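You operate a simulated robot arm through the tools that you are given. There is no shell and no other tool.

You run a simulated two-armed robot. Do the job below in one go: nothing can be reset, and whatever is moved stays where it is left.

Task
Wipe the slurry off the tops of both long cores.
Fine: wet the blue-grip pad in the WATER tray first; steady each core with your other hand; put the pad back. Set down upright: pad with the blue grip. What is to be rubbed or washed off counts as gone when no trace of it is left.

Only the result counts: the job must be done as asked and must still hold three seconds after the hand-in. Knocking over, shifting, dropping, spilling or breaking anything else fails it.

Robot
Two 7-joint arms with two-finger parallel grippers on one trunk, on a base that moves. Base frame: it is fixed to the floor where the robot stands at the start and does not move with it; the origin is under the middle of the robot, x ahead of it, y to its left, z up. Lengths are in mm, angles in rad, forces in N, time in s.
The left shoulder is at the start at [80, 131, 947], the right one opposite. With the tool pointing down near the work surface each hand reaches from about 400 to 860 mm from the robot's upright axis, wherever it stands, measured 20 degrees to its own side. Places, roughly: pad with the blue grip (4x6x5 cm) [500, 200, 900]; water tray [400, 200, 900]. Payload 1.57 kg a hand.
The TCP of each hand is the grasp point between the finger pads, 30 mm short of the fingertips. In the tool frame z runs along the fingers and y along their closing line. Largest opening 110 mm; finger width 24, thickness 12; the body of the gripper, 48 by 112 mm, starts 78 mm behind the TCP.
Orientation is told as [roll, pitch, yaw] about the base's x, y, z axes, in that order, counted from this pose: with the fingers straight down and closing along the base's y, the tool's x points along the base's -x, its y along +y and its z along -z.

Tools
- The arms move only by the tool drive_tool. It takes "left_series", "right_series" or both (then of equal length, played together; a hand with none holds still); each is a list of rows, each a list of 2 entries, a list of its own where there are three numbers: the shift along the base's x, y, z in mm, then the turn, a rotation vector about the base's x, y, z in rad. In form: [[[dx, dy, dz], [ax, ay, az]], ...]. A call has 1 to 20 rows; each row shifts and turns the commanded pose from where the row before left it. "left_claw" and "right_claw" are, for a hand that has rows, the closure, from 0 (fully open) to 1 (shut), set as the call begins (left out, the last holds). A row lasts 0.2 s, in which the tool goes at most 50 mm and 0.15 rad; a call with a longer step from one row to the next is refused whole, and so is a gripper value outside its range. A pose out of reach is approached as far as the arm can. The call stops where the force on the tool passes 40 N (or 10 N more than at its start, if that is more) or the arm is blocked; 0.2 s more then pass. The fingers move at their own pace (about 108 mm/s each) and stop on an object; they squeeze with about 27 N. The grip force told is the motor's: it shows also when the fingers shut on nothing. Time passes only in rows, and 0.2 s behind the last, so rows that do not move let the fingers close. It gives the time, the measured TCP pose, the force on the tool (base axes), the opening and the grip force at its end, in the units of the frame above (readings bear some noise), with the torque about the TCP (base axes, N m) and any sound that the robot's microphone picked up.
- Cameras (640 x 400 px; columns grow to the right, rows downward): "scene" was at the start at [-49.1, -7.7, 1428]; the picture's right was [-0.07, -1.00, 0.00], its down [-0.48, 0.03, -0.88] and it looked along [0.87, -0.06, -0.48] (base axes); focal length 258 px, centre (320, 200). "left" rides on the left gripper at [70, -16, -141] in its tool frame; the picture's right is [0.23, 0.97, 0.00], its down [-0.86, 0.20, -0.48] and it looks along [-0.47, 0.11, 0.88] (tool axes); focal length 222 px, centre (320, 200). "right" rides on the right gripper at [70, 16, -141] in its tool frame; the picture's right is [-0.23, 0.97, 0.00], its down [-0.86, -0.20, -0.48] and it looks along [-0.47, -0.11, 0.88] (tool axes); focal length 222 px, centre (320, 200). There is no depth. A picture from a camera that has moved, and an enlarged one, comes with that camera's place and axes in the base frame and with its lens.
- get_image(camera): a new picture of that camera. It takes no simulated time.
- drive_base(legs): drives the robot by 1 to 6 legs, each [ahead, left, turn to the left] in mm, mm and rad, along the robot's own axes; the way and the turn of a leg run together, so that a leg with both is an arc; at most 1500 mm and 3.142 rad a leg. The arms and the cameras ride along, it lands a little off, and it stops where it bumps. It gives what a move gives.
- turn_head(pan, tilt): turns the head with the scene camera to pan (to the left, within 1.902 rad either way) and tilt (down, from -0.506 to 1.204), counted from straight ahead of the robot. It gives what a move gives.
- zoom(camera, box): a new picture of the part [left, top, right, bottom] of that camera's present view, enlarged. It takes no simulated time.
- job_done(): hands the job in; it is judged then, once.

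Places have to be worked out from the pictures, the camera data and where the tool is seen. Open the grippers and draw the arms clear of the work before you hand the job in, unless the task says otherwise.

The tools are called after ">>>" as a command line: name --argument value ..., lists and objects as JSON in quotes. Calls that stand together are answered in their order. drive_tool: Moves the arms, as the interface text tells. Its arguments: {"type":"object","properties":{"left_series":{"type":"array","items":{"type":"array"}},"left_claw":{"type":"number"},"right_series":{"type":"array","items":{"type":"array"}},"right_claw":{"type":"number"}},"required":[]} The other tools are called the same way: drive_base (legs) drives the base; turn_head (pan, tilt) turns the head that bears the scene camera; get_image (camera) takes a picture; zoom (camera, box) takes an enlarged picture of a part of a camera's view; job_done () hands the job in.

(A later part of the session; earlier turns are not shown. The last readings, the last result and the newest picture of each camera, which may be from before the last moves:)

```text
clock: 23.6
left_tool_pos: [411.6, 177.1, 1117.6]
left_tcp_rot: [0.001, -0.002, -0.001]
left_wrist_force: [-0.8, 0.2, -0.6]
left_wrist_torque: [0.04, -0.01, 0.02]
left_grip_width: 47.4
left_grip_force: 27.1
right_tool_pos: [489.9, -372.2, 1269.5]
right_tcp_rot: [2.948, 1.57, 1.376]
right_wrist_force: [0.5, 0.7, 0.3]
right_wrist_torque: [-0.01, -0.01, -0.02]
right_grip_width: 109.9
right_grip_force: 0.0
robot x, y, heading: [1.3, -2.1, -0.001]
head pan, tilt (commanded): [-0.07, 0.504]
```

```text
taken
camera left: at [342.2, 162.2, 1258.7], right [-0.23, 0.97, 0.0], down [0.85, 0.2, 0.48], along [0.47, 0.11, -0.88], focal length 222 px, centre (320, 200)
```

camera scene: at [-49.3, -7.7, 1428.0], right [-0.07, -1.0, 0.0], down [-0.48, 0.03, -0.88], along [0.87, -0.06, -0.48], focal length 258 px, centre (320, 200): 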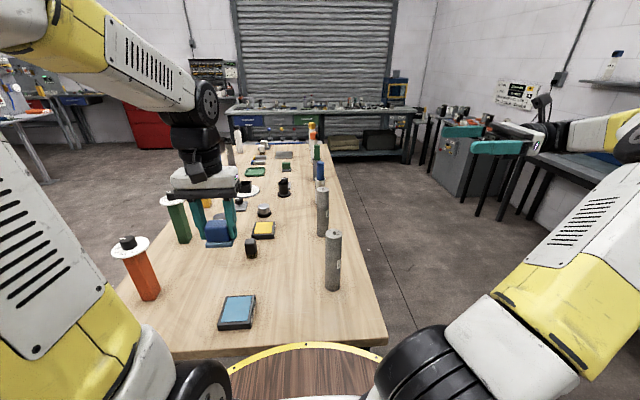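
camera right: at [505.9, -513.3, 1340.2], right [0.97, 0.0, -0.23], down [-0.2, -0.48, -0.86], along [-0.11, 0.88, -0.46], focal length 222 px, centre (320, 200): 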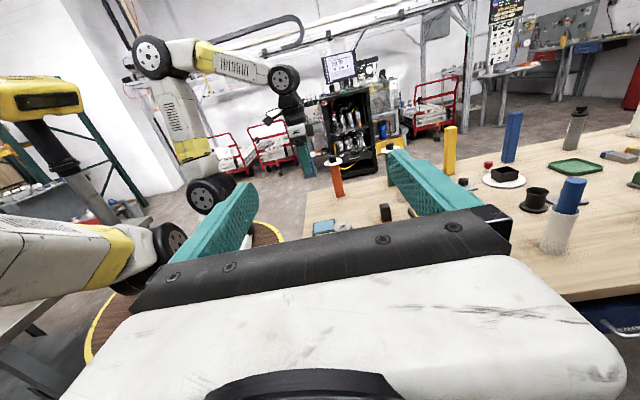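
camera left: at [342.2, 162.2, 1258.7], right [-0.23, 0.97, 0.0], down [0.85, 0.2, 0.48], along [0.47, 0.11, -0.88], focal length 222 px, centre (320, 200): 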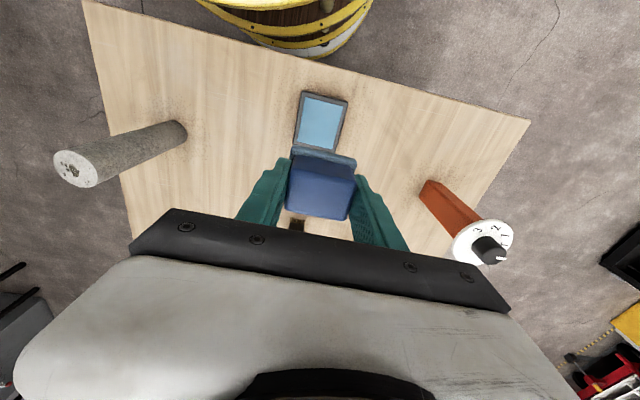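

The right hand now points its fingers to +y. Core 1's top computes to about (487,-78,1030), so it's ~190 mm tall. I'll bring the right hand to y≈-252 and lower it to z≈950, staying outside the table edge (y≈-176).

>>> drive_tool --right_series '[[[0, 20, -10], [0, 0, 0]], [[0, 30, -20], [0, 0, 0]], [[0, 30, -30], [0, 0, 0]], [[0, 25, -30], [0, 0, 0]], [[0, 15, -35], [0, 0, 0]], [[0, 0, -40], [0, 0, 0]], [[0, 0, -40], [0, 0, 0]], [[0, 0, -40], [0, 0, 0]], [[0, 0, -35], [0, 0, 0]], [[0, 0, -25], [0, 0, 0]], [[0, 0, -15], [0, 0, 0]], [[0, 0, 0], [0, 0, 0]]]' --right_claw 0

>>> get_image --camera "scene"

>>> get_image --camera "right"

```text
clock: 26.2
left_tool_pos: [411.7, 177.0, 1117.3]
left_tcp_rot: [-0.001, -0.002, 0.001]
left_wrist_force: [0.1, 0.2, -0.3]
left_wrist_torque: [0.0, -0.03, -0.03]
left_grip_width: 47.3
left_grip_force: 27.1
right_tool_pos: [489.0, -253.6, 950.0]
right_tcp_rot: [1.03, 1.57, -0.542]
right_wrist_force: [0.2, -0.3, 0.5]
right_wrist_torque: [-0.04, 0.02, 0.02]
right_grip_width: 110.0
right_grip_force: 0.1
robot x, y, heading: [3.1, 1.2, 0.001]
head pan, tilt (commanded): [-0.07, 0.504]
```

```text
taken
camera scene: at [-49.3, -7.7, 1428.0], right [-0.07, -1.0, 0.0], down [-0.48, 0.03, -0.88], along [0.87, -0.06, -0.48], focal length 258 px, centre (320, 200)
```

scene: 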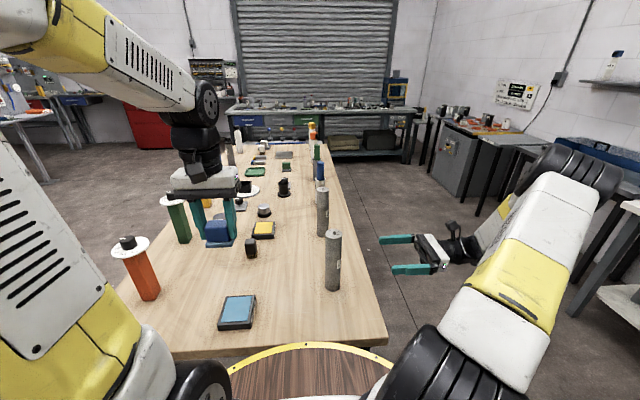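

```text
taken
camera right: at [505.4, -394.3, 1020.8], right [0.97, 0.0, -0.23], down [-0.2, -0.48, -0.85], along [-0.11, 0.88, -0.47], focal length 222 px, centre (320, 200)
```

right: 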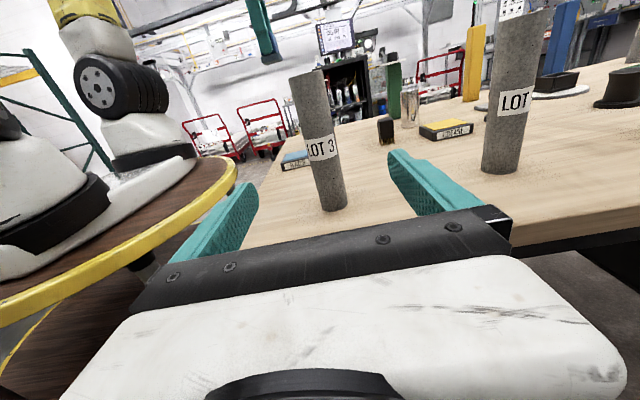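

Core 1 ("LOT 3") stands between the open right fingers' directions. I'll zoom to get its axis precisely before advancing.

>>> zoom --camera "right" --box '[240, 50, 440, 220]'

>>> zoom --camera "scene" --box '[300, 215, 460, 305]'

```text
2.35 times, centred on (340, 135) of right
camera zoom: at [505.4, -394.3, 1020.8], right [0.97, 0.0, -0.23], down [-0.2, -0.48, -0.85], along [-0.11, 0.88, -0.47], focal length 523 px, centre (273, 353)
```

zoom: 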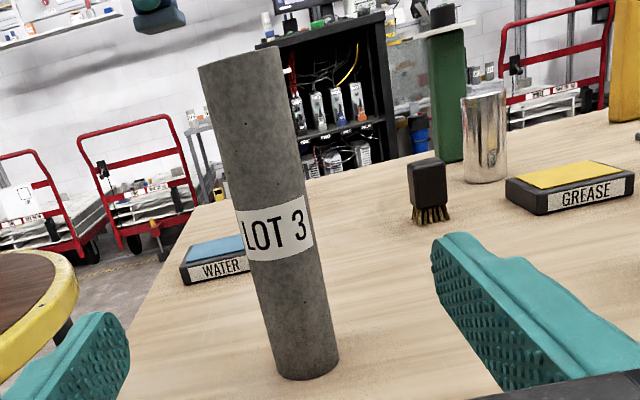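

```text
4.00 times, centred on (380, 260) of scene
camera zoom: at [-49.3, -7.7, 1428.0], right [-0.07, -1.0, 0.0], down [-0.48, 0.03, -0.88], along [0.87, -0.06, -0.48], focal length 1032 px, centre (80, -40)
```

zoom: 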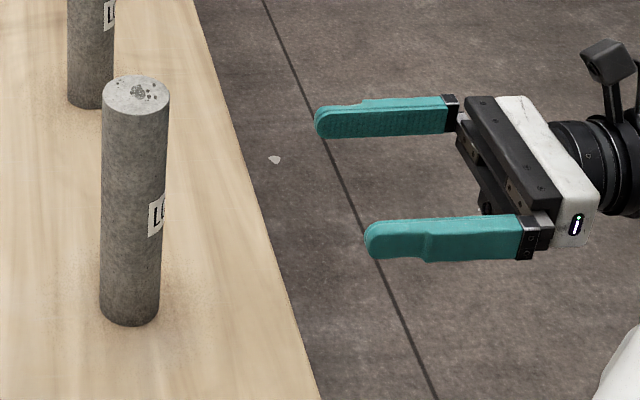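

The core 1 axis computes to (488,-81), diameter ~43. I'll advance the right hand +y by 170 mm at z=950 with the fingers open, then check the centring.

>>> drive_tool --right_series '[[[0, 15, 0], [0, 0, 0]], [[0, 25, 0], [0, 0, 0]], [[0, 25, 0], [0, 0, 0]], [[-1, 25, 0], [0, 0, 0]], [[0, 25, 0], [0, 0, 0]], [[0, 20, 0], [0, 0, 0]], [[0, 20, 0], [0, 0, 0]], [[0, 15, 0], [0, 0, 0]], [[0, 0, 0], [0, 0, 0]]]'

>>> get_image --camera "right"

>>> zoom --camera "scene" --box '[280, 215, 440, 305]'

>>> get_image --camera "left"

```text
clock: 28.2
left_tool_pos: [411.5, 176.4, 1117.3]
left_tcp_rot: [0.0, -0.001, 0.001]
left_wrist_force: [0.3, -0.7, -0.1]
left_wrist_torque: [0.03, -0.04, 0.01]
left_grip_width: 47.5
left_grip_force: 27.0
right_tool_pos: [488.6, -84.2, 950.5]
right_tcp_rot: [0.782, 1.571, -0.789]
right_wrist_force: [-0.1, -0.4, 0.6]
right_wrist_torque: [0.04, 0.02, 0.01]
right_grip_width: 110.1
right_grip_force: 0.0
robot x, y, heading: [1.1, -1.3, -0.008]
head pan, tilt (commanded): [-0.07, 0.504]
```

```text
taken
camera right: at [504.9, -223.7, 1021.0], right [0.97, 0.0, -0.23], down [-0.2, -0.48, -0.85], along [-0.11, 0.88, -0.47], focal length 222 px, centre (320, 200)
```

right: 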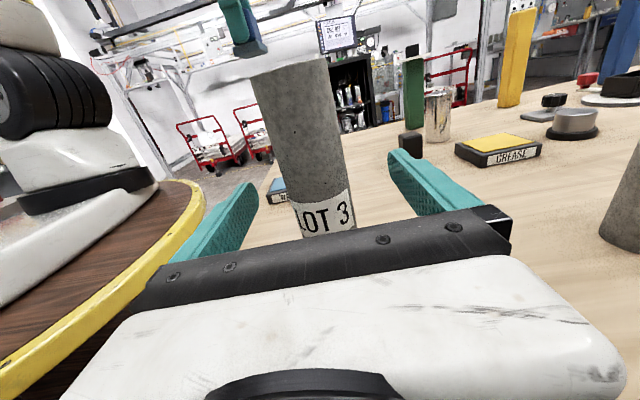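

```text
4.00 times, centred on (360, 260) of scene
camera zoom: at [-49.3, -7.7, 1428.0], right [-0.07, -1.0, 0.0], down [-0.48, 0.03, -0.88], along [0.87, -0.06, -0.48], focal length 1032 px, centre (160, -40)
```

zoom: 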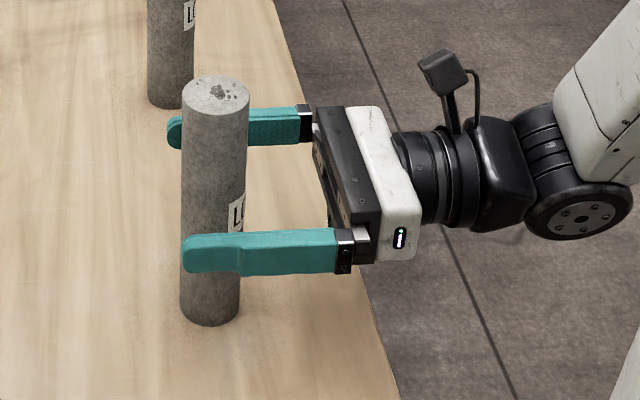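

```text
taken
camera left: at [342.2, 162.2, 1258.5], right [-0.23, 0.97, 0.0], down [0.85, 0.2, 0.48], along [0.47, 0.11, -0.88], focal length 222 px, centre (320, 200)
```

left: 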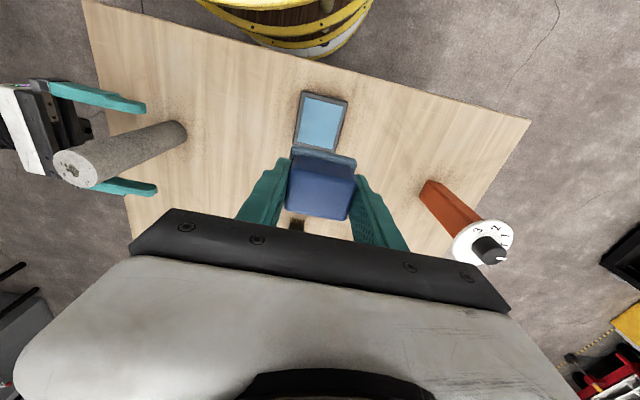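

The core is between the fingers. I'll zoom to confirm the centring along x before closing.

>>> zoom --camera "right" --box '[220, 120, 420, 245]'

>>> zoom --camera "left" --box '[0, 60, 200, 220]'

```text
3.20 times, centred on (320, 182) of right
camera zoom: at [504.9, -223.7, 1021.0], right [0.97, 0.0, -0.23], down [-0.2, -0.48, -0.85], along [-0.11, 0.88, -0.47], focal length 711 px, centre (320, 256)
```

zoom: 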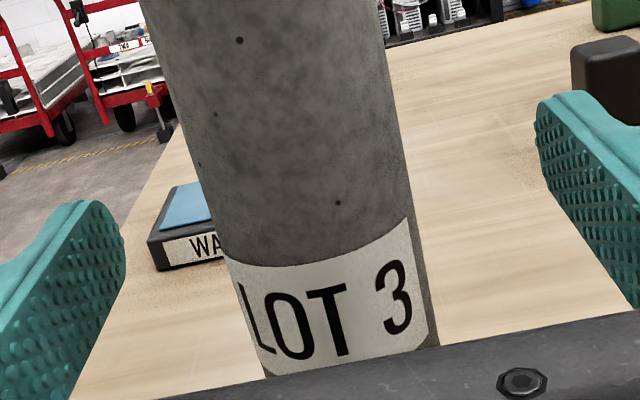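

```text
2.50 times, centred on (100, 140) of left
camera zoom: at [342.2, 162.2, 1258.5], right [-0.23, 0.97, 0.0], down [0.85, 0.2, 0.48], along [0.47, 0.11, -0.88], focal length 555 px, centre (870, 350)
```

zoom: 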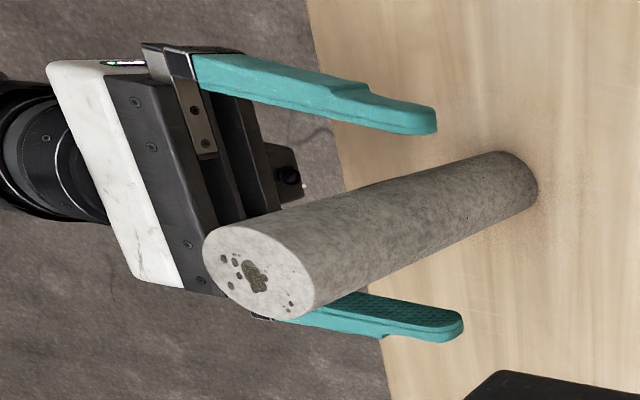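

Core 1 is ~1.3 mm toward -x from the TCP. I'll correct this and pre-close the right claw to about 53 mm opening to check the gaps.

>>> drive_tool --right_series '[[[-1.2, 2, 0], [0, 0, 0]], [[0, 0, 0], [0, 0, 0]], [[0, 0, 0], [0, 0, 0]], [[0, 0, 0], [0, 0, 0]]]' --right_claw 0.53

>>> zoom --camera "right" --box '[220, 120, 420, 245]'

>>> zoom --camera "scene" --box '[300, 225, 380, 295]'

>>> zoom --camera "left" --box '[0, 60, 200, 220]'

```text
clock: 29.2
left_tool_pos: [412.4, 177.1, 1117.8]
left_tcp_rot: [-0.001, -0.001, 0.0]
left_wrist_force: [0.4, 0.4, -0.6]
left_wrist_torque: [0.03, -0.02, -0.02]
left_grip_width: 47.6
left_grip_force: 26.9
right_tool_pos: [486.3, -80.8, 950.7]
right_tcp_rot: [1.027, 1.571, -0.543]
right_wrist_force: [-0.2, -0.9, -0.2]
right_wrist_torque: [0.01, 0.02, -0.04]
right_grip_width: 51.9
right_grip_force: 0.0
robot x, y, heading: [0.4, -1.2, -0.002]
head pan, tilt (commanded): [-0.07, 0.504]
```

```text
3.20 times, centred on (320, 182) of right
camera zoom: at [503.5, -222.0, 1020.8], right [0.97, 0.0, -0.23], down [-0.2, -0.48, -0.86], along [-0.11, 0.88, -0.47], focal length 711 px, centre (320, 256)
```

zoom: 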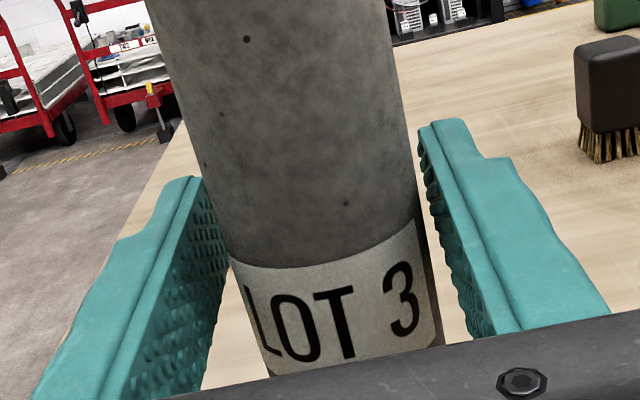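

```text
5.71 times, centred on (340, 260) of scene
camera zoom: at [-49.2, -7.7, 1428.0], right [-0.07, -1.0, 0.0], down [-0.48, 0.03, -0.88], along [0.87, -0.06, -0.48], focal length 1474 px, centre (206, -143)
```

zoom: 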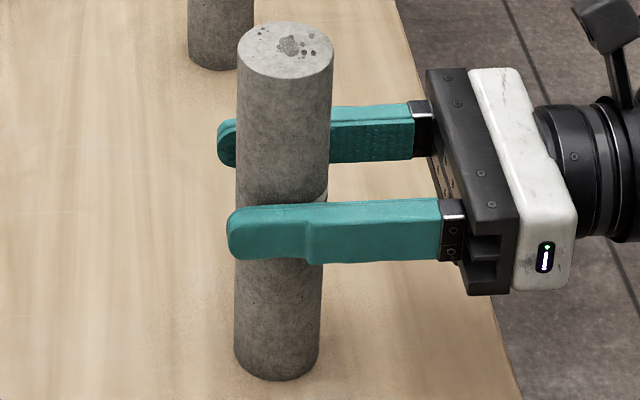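

```text
2.50 times, centred on (100, 140) of left
camera zoom: at [342.2, 162.2, 1258.5], right [-0.23, 0.97, 0.0], down [0.85, 0.2, 0.48], along [0.47, 0.11, -0.88], focal length 555 px, centre (870, 350)
```

zoom: 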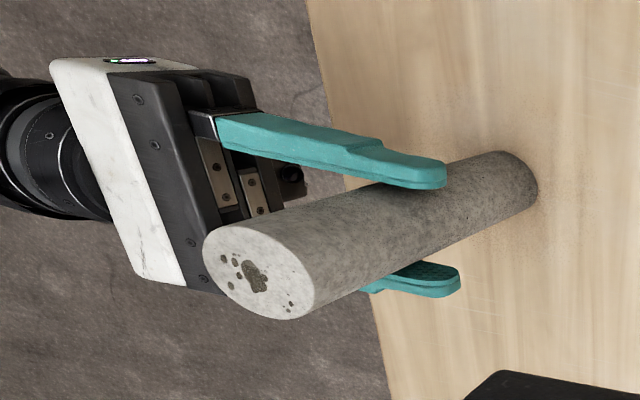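

The gaps look like ~4 mm on the near side and ~6 mm on the far side. I'll nudge -0.7 mm in x, then close the right claw on core 1.

>>> drive_tool --right_series '[[[-0.7, 0, 0], [0, 0, 0]], [[0, 0, 0], [0, 0, 0]]]' --right_claw 0.53

>>> drive_tool --right_series '[[[0, 0, 0], [0, 0, 0]], [[0, 0, 0], [0, 0, 0]], [[0, 0, 0], [0, 0, 0]], [[0, 0, 0], [0, 0, 0]]]' --right_claw 1

>>> zoom --camera "scene" --box '[300, 225, 380, 295]'

>>> zoom --camera "left" --box '[0, 60, 200, 220]'

```text
clock: 29.8
left_tool_pos: [412.5, 177.7, 1117.6]
left_tcp_rot: [0.0, -0.001, 0.001]
left_wrist_force: [1.3, 0.0, -0.1]
left_wrist_torque: [0.04, 0.0, 0.01]
left_grip_width: 47.5
left_grip_force: 27.1
right_tool_pos: [486.4, -81.7, 950.2]
right_tcp_rot: [0.951, 1.57, -0.62]
right_wrist_force: [0.5, -0.3, 0.5]
right_wrist_torque: [-0.02, 0.03, 0.0]
right_grip_width: 51.6
right_grip_force: 0.2
robot x, y, heading: [-1.6, 3.9, -0.002]
head pan, tilt (commanded): [-0.07, 0.504]
```

```text
clock: 30.8
left_tool_pos: [412.4, 176.5, 1117.2]
left_tcp_rot: [0.0, -0.003, 0.0]
left_wrist_force: [0.3, -0.4, -1.6]
left_wrist_torque: [0.0, 0.0, 0.0]
left_grip_width: 47.5
left_grip_force: 26.9
right_tool_pos: [486.3, -81.0, 949.8]
right_tcp_rot: [1.326, 1.571, -0.244]
right_wrist_force: [4.2, 0.3, 1.7]
right_wrist_torque: [-0.02, -0.29, 0.02]
right_grip_width: 43.4
right_grip_force: 27.3
robot x, y, heading: [-2.9, 2.8, -0.004]
head pan, tilt (commanded): [-0.07, 0.504]
```

```text
5.71 times, centred on (340, 260) of scene
camera zoom: at [-49.1, -7.7, 1428.0], right [-0.07, -1.0, 0.0], down [-0.48, 0.03, -0.88], along [0.87, -0.06, -0.48], focal length 1474 px, centre (206, -143)
```

zoom: 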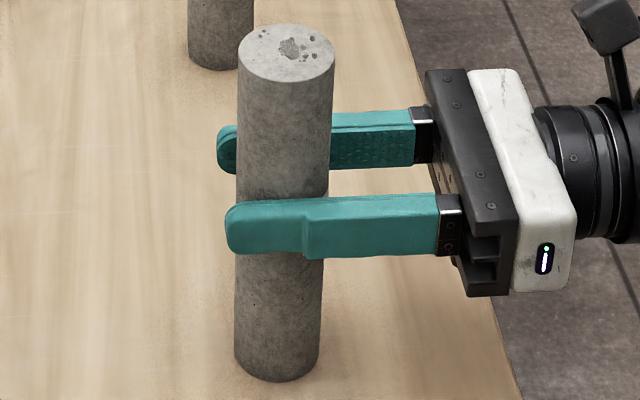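

```text
2.50 times, centred on (100, 140) of left
camera zoom: at [342.4, 162.2, 1258.4], right [-0.23, 0.97, 0.0], down [0.85, 0.2, 0.48], along [0.47, 0.11, -0.88], focal length 555 px, centre (870, 350)
```

zoom: 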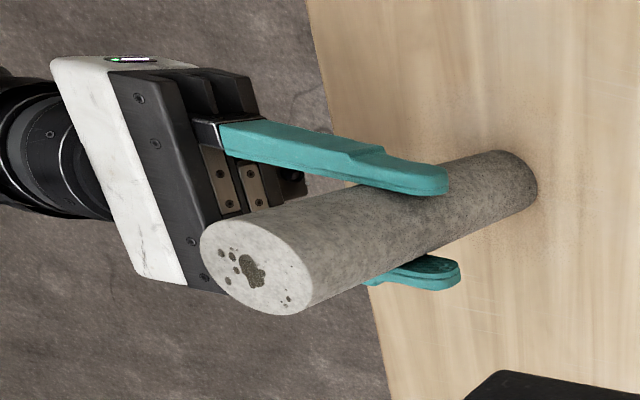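

Core 1 is gripped (43.4 mm, 27 N) but a 4 N side force and a slight lean of the top toward -x show I over-corrected. I'll shift the right hand back +0.8 mm in x to relieve it.

>>> drive_tool --right_series '[[[0.4, 0, 0], [0, 0, 0]], [[0.4, 0, 0], [0, 0, 0]], [[0, 0, 0], [0, 0, 0]], [[0, 0, 0], [0, 0, 0]]]'

>>> zoom --camera "left" --box '[0, 60, 200, 220]'

>>> zoom --camera "scene" --box '[300, 225, 380, 295]'

```text
clock: 31.8
left_tool_pos: [411.7, 176.8, 1118.4]
left_tcp_rot: [0.0, -0.001, -0.001]
left_wrist_force: [1.0, -0.1, -0.1]
left_wrist_torque: [0.01, -0.05, 0.01]
left_grip_width: 47.5
left_grip_force: 27.6
right_tool_pos: [487.5, -81.3, 950.5]
right_tcp_rot: [0.835, 1.572, -0.737]
right_wrist_force: [3.6, 2.0, 0.9]
right_wrist_torque: [0.0, -0.26, 0.02]
right_grip_width: 43.1
right_grip_force: 26.7
robot x, y, heading: [4.7, -0.0, 0.004]
head pan, tilt (commanded): [-0.07, 0.504]
```

```text
2.50 times, centred on (100, 140) of left
camera zoom: at [342.3, 162.3, 1258.4], right [-0.23, 0.97, 0.0], down [0.85, 0.2, 0.48], along [0.47, 0.11, -0.88], focal length 555 px, centre (870, 350)
```

zoom: 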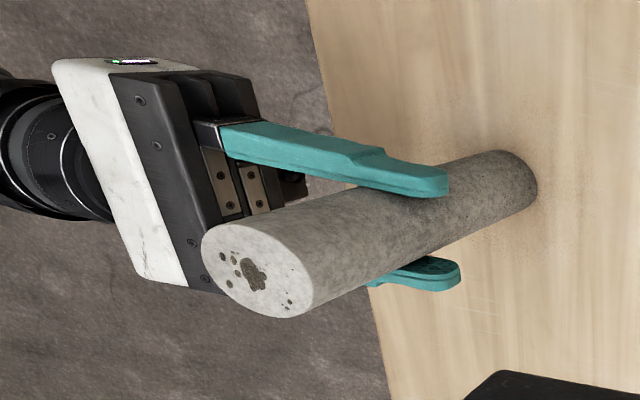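

```text
5.71 times, centred on (340, 260) of scene
camera zoom: at [-49.2, -7.6, 1428.0], right [-0.07, -1.0, 0.0], down [-0.48, 0.03, -0.88], along [0.87, -0.06, -0.48], focal length 1474 px, centre (206, -143)
```

zoom: 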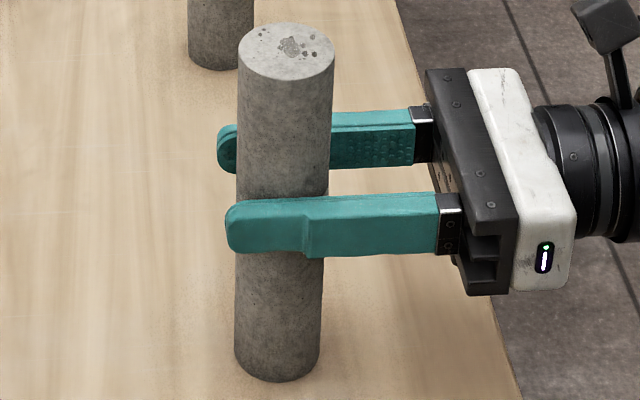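

The side force dropped only to 3.6 N and the top came halfway back. I'll shift another +0.8 mm.

>>> drive_tool --right_series '[[[0.4, 0, 0], [0, 0, 0]], [[0.4, 0, 0], [0, 0, 0]], [[0, 0, 0], [0, 0, 0]], [[0, 0, 0], [0, 0, 0]]]'

>>> zoom --camera "left" --box '[0, 60, 200, 220]'

```text
clock: 32.8
left_tool_pos: [411.5, 176.7, 1117.9]
left_tcp_rot: [0.001, -0.002, 0.001]
left_wrist_force: [0.0, -0.5, -0.8]
left_wrist_torque: [-0.02, -0.04, 0.0]
left_grip_width: 47.5
left_grip_force: 27.2
right_tool_pos: [486.7, -80.0, 949.3]
right_tcp_rot: [0.0, 1.57, -1.57]
right_wrist_force: [-1.8, -0.8, -0.6]
right_wrist_torque: [-0.06, 0.21, 0.01]
right_grip_width: 42.9
right_grip_force: 26.8
robot x, y, heading: [-2.8, -0.4, -0.005]
head pan, tilt (commanded): [-0.07, 0.504]
```

```text
2.50 times, centred on (100, 140) of left
camera zoom: at [342.2, 162.1, 1258.5], right [-0.23, 0.97, 0.0], down [0.85, 0.2, 0.48], along [0.47, 0.11, -0.88], focal length 555 px, centre (870, 350)
```

zoom: 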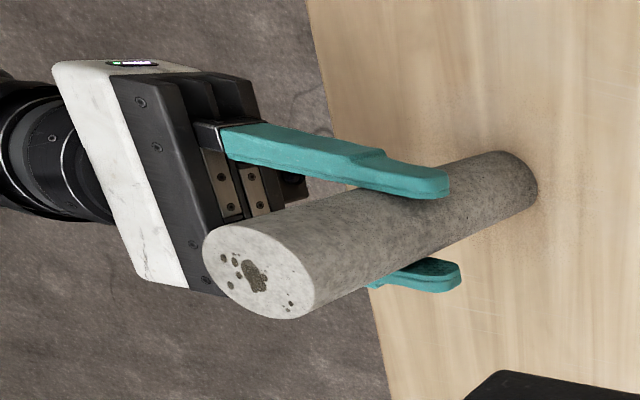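

Core 1 is upright again (force ~1.8 N) and held. Now I'll carry the wet pad over it at z≈1118, which leaves ~44 mm clearance.

>>> drive_tool --left_series '[[[3, -10, 2], [0, 0, 0]], [[6, -20, 0], [0, 0, 0]], [[8, -27, 0], [0, 0, 0]], [[9, -30, 0], [0, 0, 0]], [[9, -30, 0], [0, 0, 0]], [[9, -30, 0], [0, 0, 0]], [[9, -30, 0], [0, 0, 0]], [[8, -30, 0], [0, 0, 0]], [[7, -25, 0], [0, 0, 0]], [[5, -15, 0], [0, 0, 0]], [[3, -10, 0], [0, 0, 0]], [[0, 0, 0], [0, 0, 0]]]'

>>> get_image --camera "scene"

>>> get_image --camera "left"

>>> get_image --camera "right"

```text
clock: 35.4
left_tool_pos: [487.5, -80.6, 1121.6]
left_tcp_rot: [0.0, -0.002, -0.001]
left_wrist_force: [-0.5, -0.2, -0.6]
left_wrist_torque: [0.01, 0.0, 0.0]
left_grip_width: 47.5
left_grip_force: 26.8
right_tool_pos: [486.7, -80.3, 950.3]
right_tcp_rot: [1.406, 1.571, -0.166]
right_wrist_force: [-1.4, -0.3, 0.0]
right_wrist_torque: [0.0, 0.19, 0.03]
right_grip_width: 43.2
right_grip_force: 27.3
robot x, y, heading: [-3.3, -0.3, 0.0]
head pan, tilt (commanded): [-0.07, 0.504]
```

```text
taken
camera scene: at [-49.2, -7.7, 1428.0], right [-0.07, -1.0, 0.0], down [-0.48, 0.03, -0.88], along [0.87, -0.06, -0.48], focal length 258 px, centre (320, 200)
```

scene: 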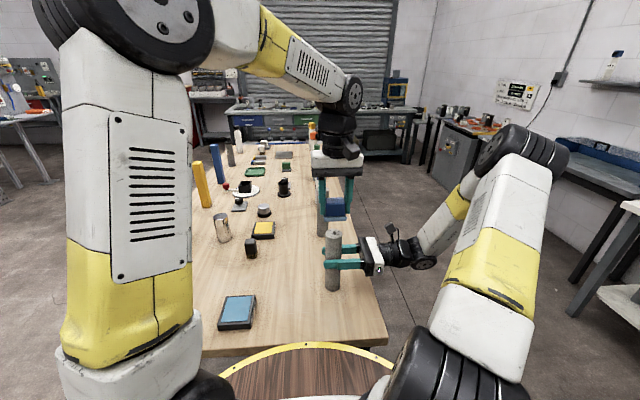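

```text
taken
camera left: at [418.3, -95.1, 1262.2], right [-0.23, 0.97, 0.0], down [0.85, 0.2, 0.48], along [0.47, 0.11, -0.88], focal length 222 px, centre (320, 200)
```

left: 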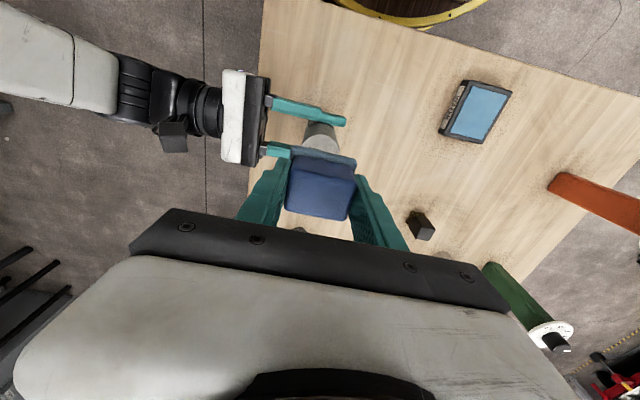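

```text
taken
camera right: at [504.6, -221.6, 1020.7], right [0.97, 0.0, -0.23], down [-0.2, -0.48, -0.86], along [-0.11, 0.88, -0.47], focal length 222 px, centre (320, 200)
```

right: 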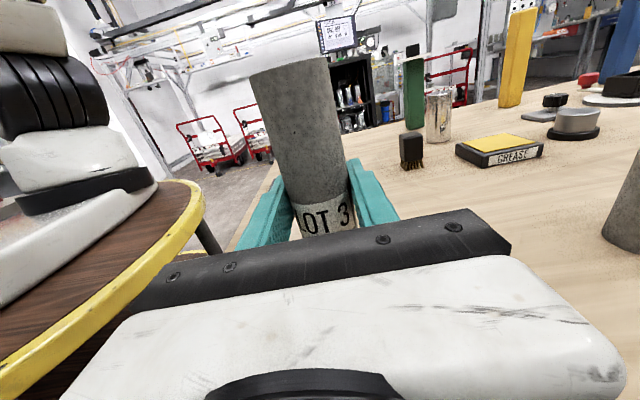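

Both hands are clear of each other and the pad is over core 1. I'll lower it ~36 mm to just above the core top and look at the gap.

>>> drive_tool --left_series '[[[0, 0, -8], [0, 0, 0]], [[0, 0, -10], [0, 0, 0]], [[0, 0, -10], [0, 0, 0]], [[0, 0, -6], [0, 0, 0]], [[0, 0, -2], [0, 0, 0]], [[0, 0, 0], [0, 0, 0]]]'

>>> zoom --camera "scene" --box '[295, 180, 385, 260]'

>>> get_image --camera "right"

```text
clock: 36.8
left_tool_pos: [487.8, -81.2, 1083.2]
left_tcp_rot: [-0.001, -0.003, 0.001]
left_wrist_force: [0.4, 0.0, 0.0]
left_wrist_torque: [0.0, 0.01, 0.02]
left_grip_width: 47.3
left_grip_force: 27.2
right_tool_pos: [488.8, -81.3, 951.0]
right_tcp_rot: [1.069, 1.571, -0.502]
right_wrist_force: [-1.8, 0.2, 1.3]
right_wrist_torque: [-0.01, 0.24, -0.02]
right_grip_width: 43.2
right_grip_force: 26.9
robot x, y, heading: [0.3, 1.3, -0.002]
head pan, tilt (commanded): [-0.07, 0.504]
```

```text
5.00 times, centred on (340, 220) of scene
camera zoom: at [-49.3, -7.8, 1428.0], right [-0.07, -1.0, 0.0], down [-0.48, 0.03, -0.88], along [0.87, -0.06, -0.48], focal length 1290 px, centre (220, 100)
```

zoom: 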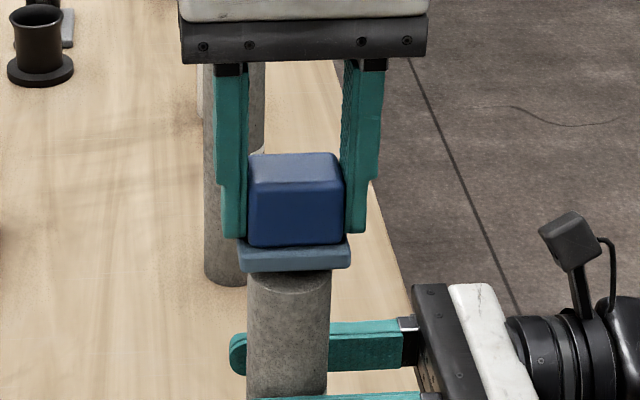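

```text
taken
camera right: at [504.6, -221.6, 1020.7], right [0.97, 0.0, -0.23], down [-0.2, -0.48, -0.86], along [-0.11, 0.88, -0.47], focal length 222 px, centre (320, 200)
```

right: 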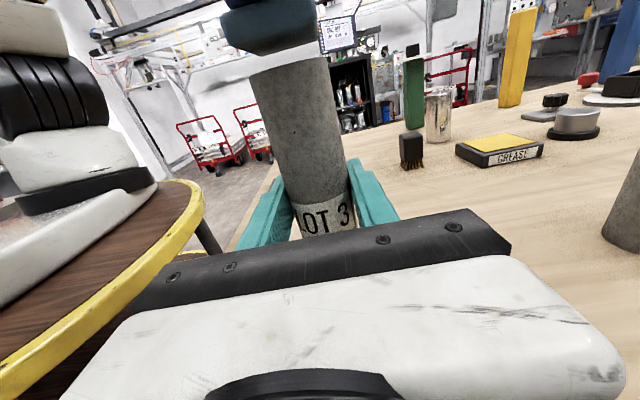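

There's a small gap left. I'll creep down 1 mm per row.

>>> drive_tool --left_series '[[[0, 2, -1], [0, 0, 0]], [[0, 0, -1], [0, 0, 0]], [[0, 0, -1], [0, 0, 0]], [[0, 0, -1], [0, 0, 0]], [[0, 0, 0], [0, 0, 0]]]'

>>> zoom --camera "right" --box '[200, 0, 400, 125]'

```text
clock: 38.0
left_tool_pos: [488.0, -78.7, 1079.3]
left_tcp_rot: [0.0, -0.003, 0.0]
left_wrist_force: [0.0, 0.0, 0.0]
left_wrist_torque: [0.03, -0.01, 0.01]
left_grip_width: 47.2
left_grip_force: 26.7
right_tool_pos: [488.0, -80.5, 950.7]
right_tcp_rot: [0.946, 1.572, -0.624]
right_wrist_force: [-0.7, -0.5, -0.2]
right_wrist_torque: [-0.01, 0.23, 0.05]
right_grip_width: 43.4
right_grip_force: 26.8
robot x, y, heading: [3.0, -4.1, 0.001]
head pan, tilt (commanded): [-0.07, 0.504]
```

```text
3.20 times, centred on (300, 62) of right
camera zoom: at [504.6, -221.6, 1020.7], right [0.97, 0.0, -0.23], down [-0.2, -0.48, -0.86], along [-0.11, 0.88, -0.47], focal length 711 px, centre (384, 640)
```

zoom: 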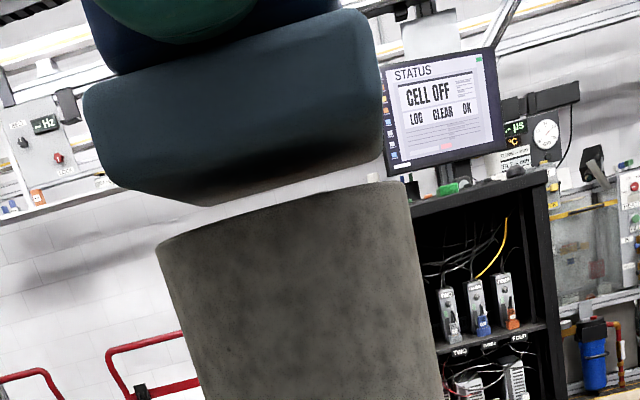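

A ~4 mm gap still shows. I'll keep creeping 1 mm per row.

>>> drive_tool --left_series '[[[0, 0, -1], [0, 0, 0]], [[0, 0, -1], [0, 0, 0]], [[0, 0, -1], [0, 0, 0]], [[0, 0, 0], [0, 0, 0]]]'

>>> zoom --camera "right" --box '[200, 0, 400, 125]'

```text
clock: 39.0
left_tool_pos: [487.4, -79.0, 1075.8]
left_tcp_rot: [-0.001, -0.001, 0.0]
left_wrist_force: [0.9, 0.2, -0.4]
left_wrist_torque: [-0.05, 0.01, 0.0]
left_grip_width: 47.6
left_grip_force: 27.0
right_tool_pos: [488.7, -80.1, 951.2]
right_tcp_rot: [1.049, 1.571, -0.521]
right_wrist_force: [-1.0, 0.4, 0.2]
right_wrist_torque: [0.02, 0.11, 0.06]
right_grip_width: 43.4
right_grip_force: 27.1
robot x, y, heading: [2.6, -0.2, 0.001]
head pan, tilt (commanded): [-0.07, 0.504]
```

```text
3.20 times, centred on (300, 62) of right
camera zoom: at [504.6, -221.6, 1020.7], right [0.97, 0.0, -0.23], down [-0.2, -0.48, -0.86], along [-0.11, 0.88, -0.47], focal length 711 px, centre (384, 640)
```

zoom: 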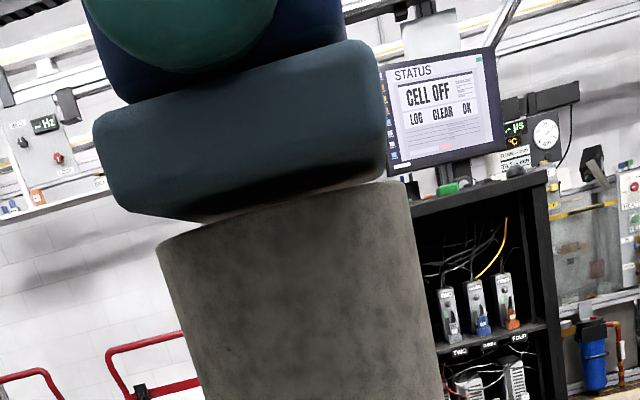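

About 1 mm remains. I'll creep in 0.5 mm rows now.

>>> drive_tool --left_series '[[[0, 0, -0.5], [0, 0, 0]], [[0, 0, -0.5], [0, 0, 0]], [[0, 0, -0.5], [0, 0, 0]], [[0, 0, 0], [0, 0, 0]]]'

```text
clock: 40.0
left_tool_pos: [487.0, -78.1, 1073.9]
left_tcp_rot: [0.0, -0.002, 0.001]
left_wrist_force: [0.1, -0.4, -0.5]
left_wrist_torque: [0.01, 0.0, 0.03]
left_grip_width: 47.3
left_grip_force: 26.9
right_tool_pos: [489.7, -81.1, 950.6]
right_tcp_rot: [1.06, 1.571, -0.512]
right_wrist_force: [-0.6, -0.3, -0.2]
right_wrist_torque: [-0.03, -0.04, 0.04]
right_grip_width: 43.6
right_grip_force: 26.7
robot x, y, heading: [-6.0, 1.7, -0.0]
head pan, tilt (commanded): [-0.07, 0.504]
```

There's no contact yet at z≈1074. I'll take three more 0.5 mm rows.

>>> drive_tool --left_series '[[[0, 0, -0.5], [0, 0, 0]], [[0, 0, -0.5], [0, 0, 0]], [[0, 0, 0], [0, 0, 0]]]'

>>> zoom --camera "right" --box '[200, 0, 400, 125]'

```text
clock: 40.8
left_tool_pos: [485.8, -78.6, 1073.2]
left_tcp_rot: [0.0, -0.001, 0.0]
left_wrist_force: [0.5, -0.7, -0.2]
left_wrist_torque: [0.02, -0.05, -0.03]
left_grip_width: 47.3
left_grip_force: 27.7
right_tool_pos: [489.6, -81.9, 949.8]
right_tcp_rot: [1.008, 1.57, -0.563]
right_wrist_force: [-0.7, -0.5, -0.3]
right_wrist_torque: [0.0, 0.02, 0.05]
right_grip_width: 43.7
right_grip_force: 26.9
robot x, y, heading: [-0.5, 1.4, -0.002]
head pan, tilt (commanded): [-0.07, 0.504]
```

```text
3.20 times, centred on (300, 62) of right
camera zoom: at [504.6, -221.6, 1020.7], right [0.97, 0.0, -0.23], down [-0.2, -0.48, -0.86], along [-0.11, 0.88, -0.47], focal length 711 px, centre (384, 640)
```

zoom: 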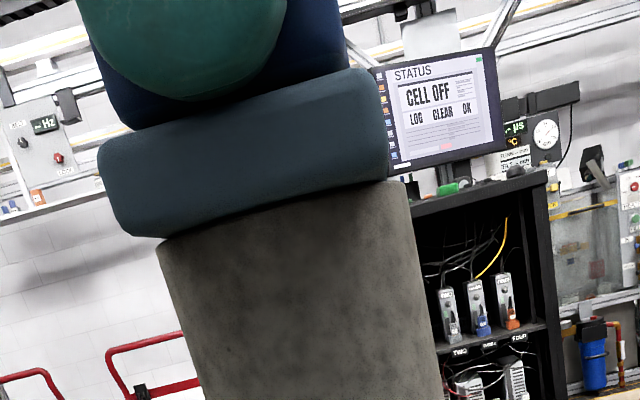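

The gap appears closed visually but no force is felt yet. I'll take two more 0.4 mm rows.

>>> drive_tool --left_series '[[[0, 0, -0.4], [0, 0, 0]], [[0, 0, -0.4], [0, 0, 0]], [[0, 0, 0], [0, 0, 0]]]'

```text
clock: 41.6
left_tool_pos: [487.1, -79.3, 1072.7]
left_tcp_rot: [0.0, -0.004, 0.0]
left_wrist_force: [-0.8, 1.2, 2.6]
left_wrist_torque: [0.0, 0.04, -0.05]
left_grip_width: 47.4
left_grip_force: 26.7
right_tool_pos: [488.9, -81.0, 950.2]
right_tcp_rot: [0.894, 1.57, -0.677]
right_wrist_force: [-0.5, -0.9, -0.4]
right_wrist_torque: [0.1, 0.04, 0.05]
right_grip_width: 43.6
right_grip_force: 26.9
robot x, y, heading: [0.6, 0.1, -0.001]
head pan, tilt (commanded): [-0.07, 0.504]
```

First contact: 2.6 N upward. I'll press 0.3 mm more to get a working force.

>>> drive_tool --left_series '[[[0, 0, -0.3], [0, 0, 0]], [[0, 0, 0], [0, 0, 0]]]'

```text
clock: 42.2
left_tool_pos: [486.7, -79.0, 1072.7]
left_tcp_rot: [0.001, -0.004, 0.0]
left_wrist_force: [0.0, -2.0, 5.0]
left_wrist_torque: [-0.1, 0.02, 0.01]
left_grip_width: 47.3
left_grip_force: 27.7
right_tool_pos: [489.3, -81.4, 951.3]
right_tcp_rot: [0.911, 1.571, -0.661]
right_wrist_force: [1.0, 0.3, -0.5]
right_wrist_torque: [-0.19, 0.04, 0.07]
right_grip_width: 43.4
right_grip_force: 27.5
robot x, y, heading: [1.8, 0.7, 0.004]
head pan, tilt (commanded): [-0.07, 0.504]
```

Contact at 5 N. I'll make gentle strokes along y and x (±10 mm) and watch the forces on both hands.

>>> drive_tool --left_series '[[[0, 4, 0], [0, 0, 0]], [[0, 6, 0], [0, 0, 0]], [[0, -6, 0], [0, 0, 0]], [[0, -6, 0], [0, 0, 0]], [[0, -6, 0], [0, 0, 0]], [[0, -2, 0], [0, 0, 0]], [[0, 4, 0], [0, 0, 0]], [[0, 6, 0], [0, 0, 0]], [[4, 0, 0], [0, 0, 0]], [[6, 0, 0], [0, 0, 0]], [[-6, 0, 0], [0, 0, 0]], [[-6, 0, 0], [0, 0, 0]], [[-6, 0, 0], [0, 0, 0]], [[-2, 0, 0], [0, 0, 0]], [[4, 0, 0], [0, 0, 0]], [[6, 0, 0], [0, 0, 0]], [[0, 0, 0], [0, 0, 0]]]'

>>> zoom --camera "scene" --box '[295, 180, 385, 260]'

>>> zoom --camera "right" --box '[200, 0, 400, 125]'

```text
clock: 45.8
left_tool_pos: [486.2, -78.7, 1072.7]
left_tcp_rot: [0.002, -0.002, -0.001]
left_wrist_force: [-9.2, -0.1, 14.3]
left_wrist_torque: [-0.09, 0.46, -0.01]
left_grip_width: 47.4
left_grip_force: 26.9
right_tool_pos: [488.3, -82.0, 951.3]
right_tcp_rot: [0.98, 1.569, -0.592]
right_wrist_force: [10.0, -1.0, -2.8]
right_wrist_torque: [-0.37, 0.26, -0.03]
right_grip_width: 43.8
right_grip_force: 26.5
robot x, y, heading: [1.7, 2.6, -0.0]
head pan, tilt (commanded): [-0.07, 0.504]
```

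```text
5.00 times, centred on (340, 220) of scene
camera zoom: at [-49.5, -7.8, 1428.0], right [-0.07, -1.0, 0.0], down [-0.48, 0.03, -0.88], along [0.87, -0.06, -0.48], focal length 1290 px, centre (220, 100)
```

zoom: 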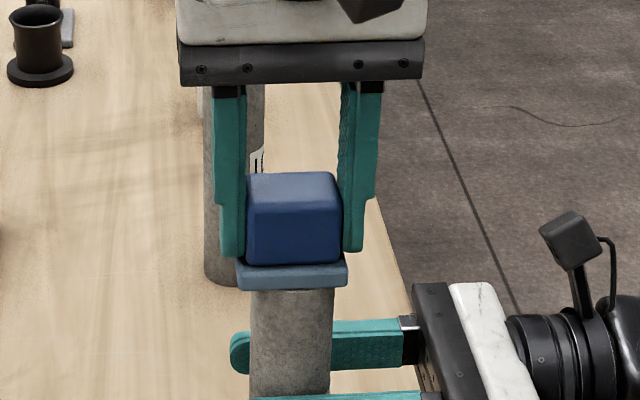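

```text
3.20 times, centred on (300, 62) of right
camera zoom: at [504.9, -222.0, 1021.0], right [0.97, 0.0, -0.23], down [-0.2, -0.48, -0.85], along [-0.11, 0.88, -0.47], focal length 711 px, centre (384, 640)
```

zoom: 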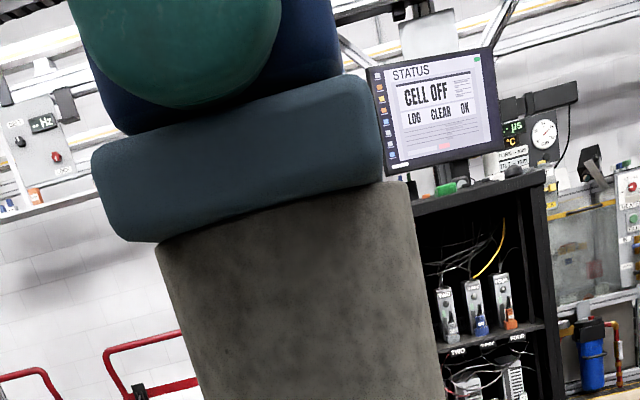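

The strokes ran with friction ~9 N and normal force ~14 N, and core 1 stayed put in the grip. I'll lift the pad and move it aside (+y) to inspect the top.

>>> drive_tool --left_series '[[[0, 0, 3], [0, 0, 0]], [[0, 0, 8], [0, 0, 0]], [[0, 10, 10], [0, 0, 0]], [[0, 25, 10], [0, 0, 0]], [[0, 30, 0], [0, 0, 0]], [[0, 15, 0], [0, 0, 0]], [[0, 0, 0], [0, 0, 0]]]'

>>> zoom --camera "scene" --box '[310, 220, 360, 260]'

>>> get_image --camera "left"

```text
clock: 47.4
left_tool_pos: [485.7, 2.0, 1103.3]
left_tcp_rot: [0.0, -0.003, -0.001]
left_wrist_force: [-0.2, 0.8, -0.7]
left_wrist_torque: [-0.03, 0.01, -0.01]
left_grip_width: 47.7
left_grip_force: 27.3
right_tool_pos: [487.6, -81.8, 951.8]
right_tcp_rot: [2.183, 1.571, 0.616]
right_wrist_force: [-4.0, -0.8, 4.0]
right_wrist_torque: [-0.29, 0.22, -0.09]
right_grip_width: 43.4
right_grip_force: 26.6
robot x, y, heading: [-3.8, 1.6, -0.0]
head pan, tilt (commanded): [-0.07, 0.504]
```

```text
10.00 times, centred on (335, 240) of scene
camera zoom: at [-49.4, -7.8, 1428.0], right [-0.07, -1.0, 0.0], down [-0.48, 0.03, -0.88], along [0.87, -0.06, -0.48], focal length 2579 px, centre (170, -200)
```

zoom: 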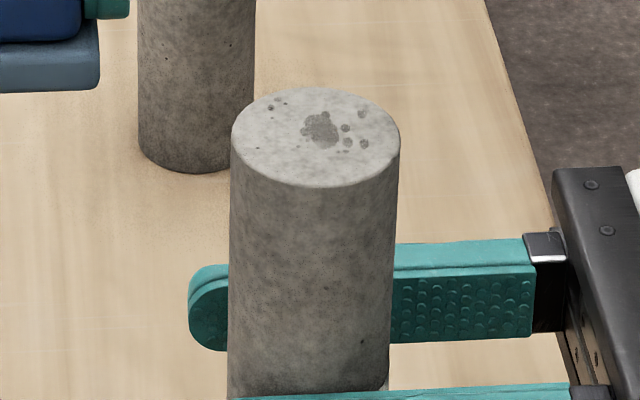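

```text
taken
camera left: at [416.9, -12.5, 1243.5], right [-0.23, 0.97, 0.0], down [0.85, 0.2, 0.48], along [0.47, 0.11, -0.88], focal length 222 px, centre (320, 200)
```

left: 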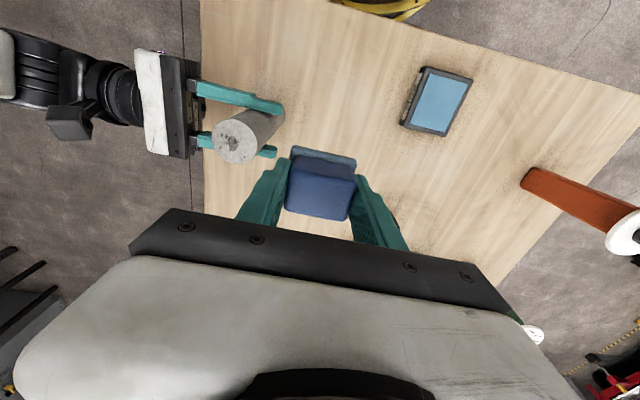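

The slurry has faded but not gone, so the wiping works and needs more passes. I'll return the pad to the top with the same press and do a longer series of strokes.

>>> drive_tool --left_series '[[[0, -15, 0], [0, 0, 0]], [[0, -30, 0], [0, 0, 0]], [[0, -25, -10], [0, 0, 0]], [[0, -10, -10], [0, 0, 0]], [[0, 0, -7], [0, 0, 0]], [[0, 0, -2.5], [0, 0, 0]], [[0, 0, -0.7], [0, 0, 0]], [[0, 0, 0], [0, 0, 0]]]'

```text
clock: 49.2
left_tool_pos: [485.6, -77.6, 1073.2]
left_tcp_rot: [0.0, -0.001, 0.0]
left_wrist_force: [0.1, 0.5, -0.1]
left_wrist_torque: [0.0, 0.0, 0.0]
left_grip_width: 47.7
left_grip_force: 27.5
right_tool_pos: [489.4, -81.2, 951.3]
right_tcp_rot: [1.561, 1.571, -0.01]
right_wrist_force: [-3.5, 0.9, 3.3]
right_wrist_torque: [0.06, 0.25, -0.03]
right_grip_width: 43.5
right_grip_force: 26.6
robot x, y, heading: [-3.2, 1.2, -0.004]
head pan, tilt (commanded): [-0.07, 0.504]
```

No contact yet (0.8 mm above the earlier pose). I'll press and run a longer pattern of strokes.

>>> drive_tool --left_series '[[[0, 0, -0.5], [0, 0, 0]], [[0, 0, -0.4], [0, 0, 0]], [[0, 8, 0], [0, 0, 0]], [[0, -8, 0], [0, 0, 0]], [[0, -8, 0], [0, 0, 0]], [[0, 8, 0], [0, 0, 0]], [[0, 8, 0], [0, 0, 0]], [[0, -8, 0], [0, 0, 0]], [[0, -8, 0], [0, 0, 0]], [[0, 8, 0], [0, 0, 0]], [[8, 0, 0], [0, 0, 0]], [[-8, 0, 0], [0, 0, 0]], [[-8, 0, 0], [0, 0, 0]], [[8, 0, 0], [0, 0, 0]], [[8, 0, 0], [0, 0, 0]], [[-8, 0, 0], [0, 0, 0]], [[-8, 0, 0], [0, 0, 0]], [[8, 0, 0], [0, 0, 0]], [[0, 0, 0], [0, 0, 0]]]'

```text
clock: 53.2
left_tool_pos: [486.1, -78.6, 1072.0]
left_tcp_rot: [0.0, -0.001, 0.001]
left_wrist_force: [-7.3, 1.0, 25.4]
left_wrist_torque: [-0.05, -0.17, -0.05]
left_grip_width: 47.5
left_grip_force: 27.1
right_tool_pos: [488.8, -80.5, 951.1]
right_tcp_rot: [-0.201, 1.57, -1.771]
right_wrist_force: [6.2, 2.7, -1.8]
right_wrist_torque: [0.3, 0.65, 0.12]
right_grip_width: 43.3
right_grip_force: 26.9
robot x, y, heading: [-0.2, -0.0, 0.004]
head pan, tilt (commanded): [-0.07, 0.504]
```

The normal force is 25 N, a bit high, so I'll ease up 0.5 mm and do another round of strokes.

>>> drive_tool --left_series '[[[0, 0, 0.5], [0, 0, 0]], [[0, 8, 0], [0, 0, 0]], [[0, -8, 0], [0, 0, 0]], [[0, -8, 0], [0, 0, 0]], [[0, 8, 0], [0, 0, 0]], [[0, 8, 0], [0, 0, 0]], [[0, -8, 0], [0, 0, 0]], [[0, -8, 0], [0, 0, 0]], [[0, 8, 0], [0, 0, 0]], [[8, 0, 0], [0, 0, 0]], [[-8, 0, 0], [0, 0, 0]], [[-8, 0, 0], [0, 0, 0]], [[8, 0, 0], [0, 0, 0]], [[8, 0, 0], [0, 0, 0]], [[-8, 0, 0], [0, 0, 0]], [[-8, 0, 0], [0, 0, 0]], [[8, 0, 0], [0, 0, 0]], [[0, 0, 0], [0, 0, 0]]]'

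>>> drive_tool --left_series '[[[0, 0, 3], [0, 0, 0]], [[0, 0, 8], [0, 0, 0]], [[0, 10, 10], [0, 0, 0]], [[0, 25, 10], [0, 0, 0]], [[0, 30, 0], [0, 0, 0]], [[0, 15, 0], [0, 0, 0]], [[0, 0, 0], [0, 0, 0]]]'

>>> zoom --camera "scene" --box '[310, 220, 360, 260]'

>>> zoom --camera "left" --box '[180, 80, 320, 180]'

```text
clock: 57.0
left_tool_pos: [487.2, -79.9, 1071.9]
left_tcp_rot: [0.0, -0.002, 0.001]
left_wrist_force: [-0.5, 0.0, 0.3]
left_wrist_torque: [0.0, 0.01, 0.0]
left_grip_width: 47.3
left_grip_force: 27.0
right_tool_pos: [489.3, -81.1, 951.0]
right_tcp_rot: [0.725, 1.571, -0.844]
right_wrist_force: [-1.3, 1.0, -2.4]
right_wrist_torque: [-0.12, 0.3, -0.02]
right_grip_width: 43.2
right_grip_force: 26.8
robot x, y, heading: [-1.4, 0.8, 0.0]
head pan, tilt (commanded): [-0.07, 0.504]
```

```text
clock: 58.6
left_tool_pos: [489.3, 3.2, 1103.4]
left_tcp_rot: [-0.001, -0.001, -0.001]
left_wrist_force: [-0.2, -0.5, -1.0]
left_wrist_torque: [0.02, 0.01, 0.01]
left_grip_width: 47.5
left_grip_force: 26.7
right_tool_pos: [488.7, -81.8, 951.2]
right_tcp_rot: [0.924, 1.57, -0.648]
right_wrist_force: [-0.9, -0.6, -1.6]
right_wrist_torque: [-0.11, 0.07, -0.02]
right_grip_width: 43.3
right_grip_force: 27.5
robot x, y, heading: [0.1, 1.8, 0.002]
head pan, tilt (commanded): [-0.07, 0.504]
```

```text
10.00 times, centred on (335, 240) of scene
camera zoom: at [-49.2, -7.8, 1428.0], right [-0.07, -1.0, 0.0], down [-0.48, 0.03, -0.88], along [0.87, -0.06, -0.48], focal length 2579 px, centre (170, -200)
```

zoom: 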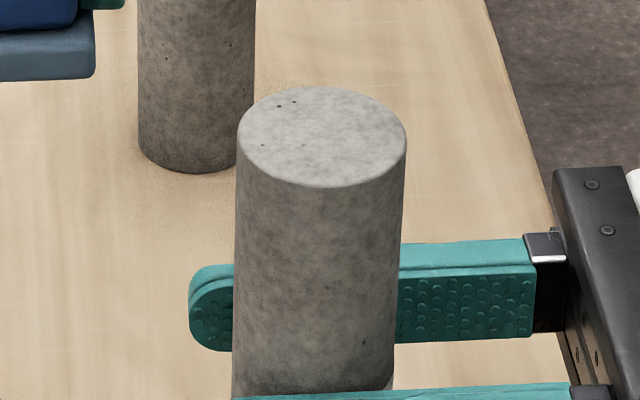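

```text
4.00 times, centred on (250, 130) of left
camera zoom: at [419.8, -11.5, 1244.5], right [-0.23, 0.97, 0.0], down [0.85, 0.2, 0.48], along [0.47, 0.11, -0.88], focal length 888 px, centre (600, 480)
```

zoom: 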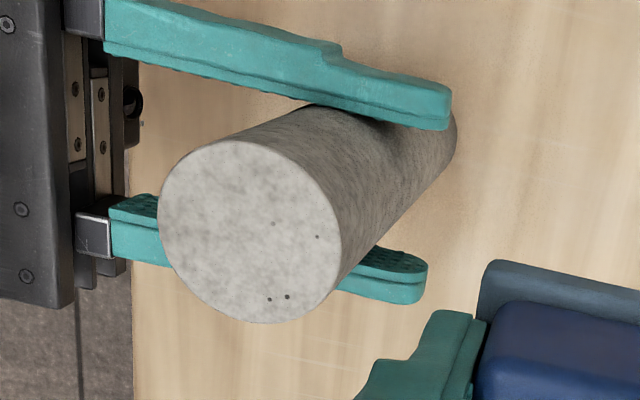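

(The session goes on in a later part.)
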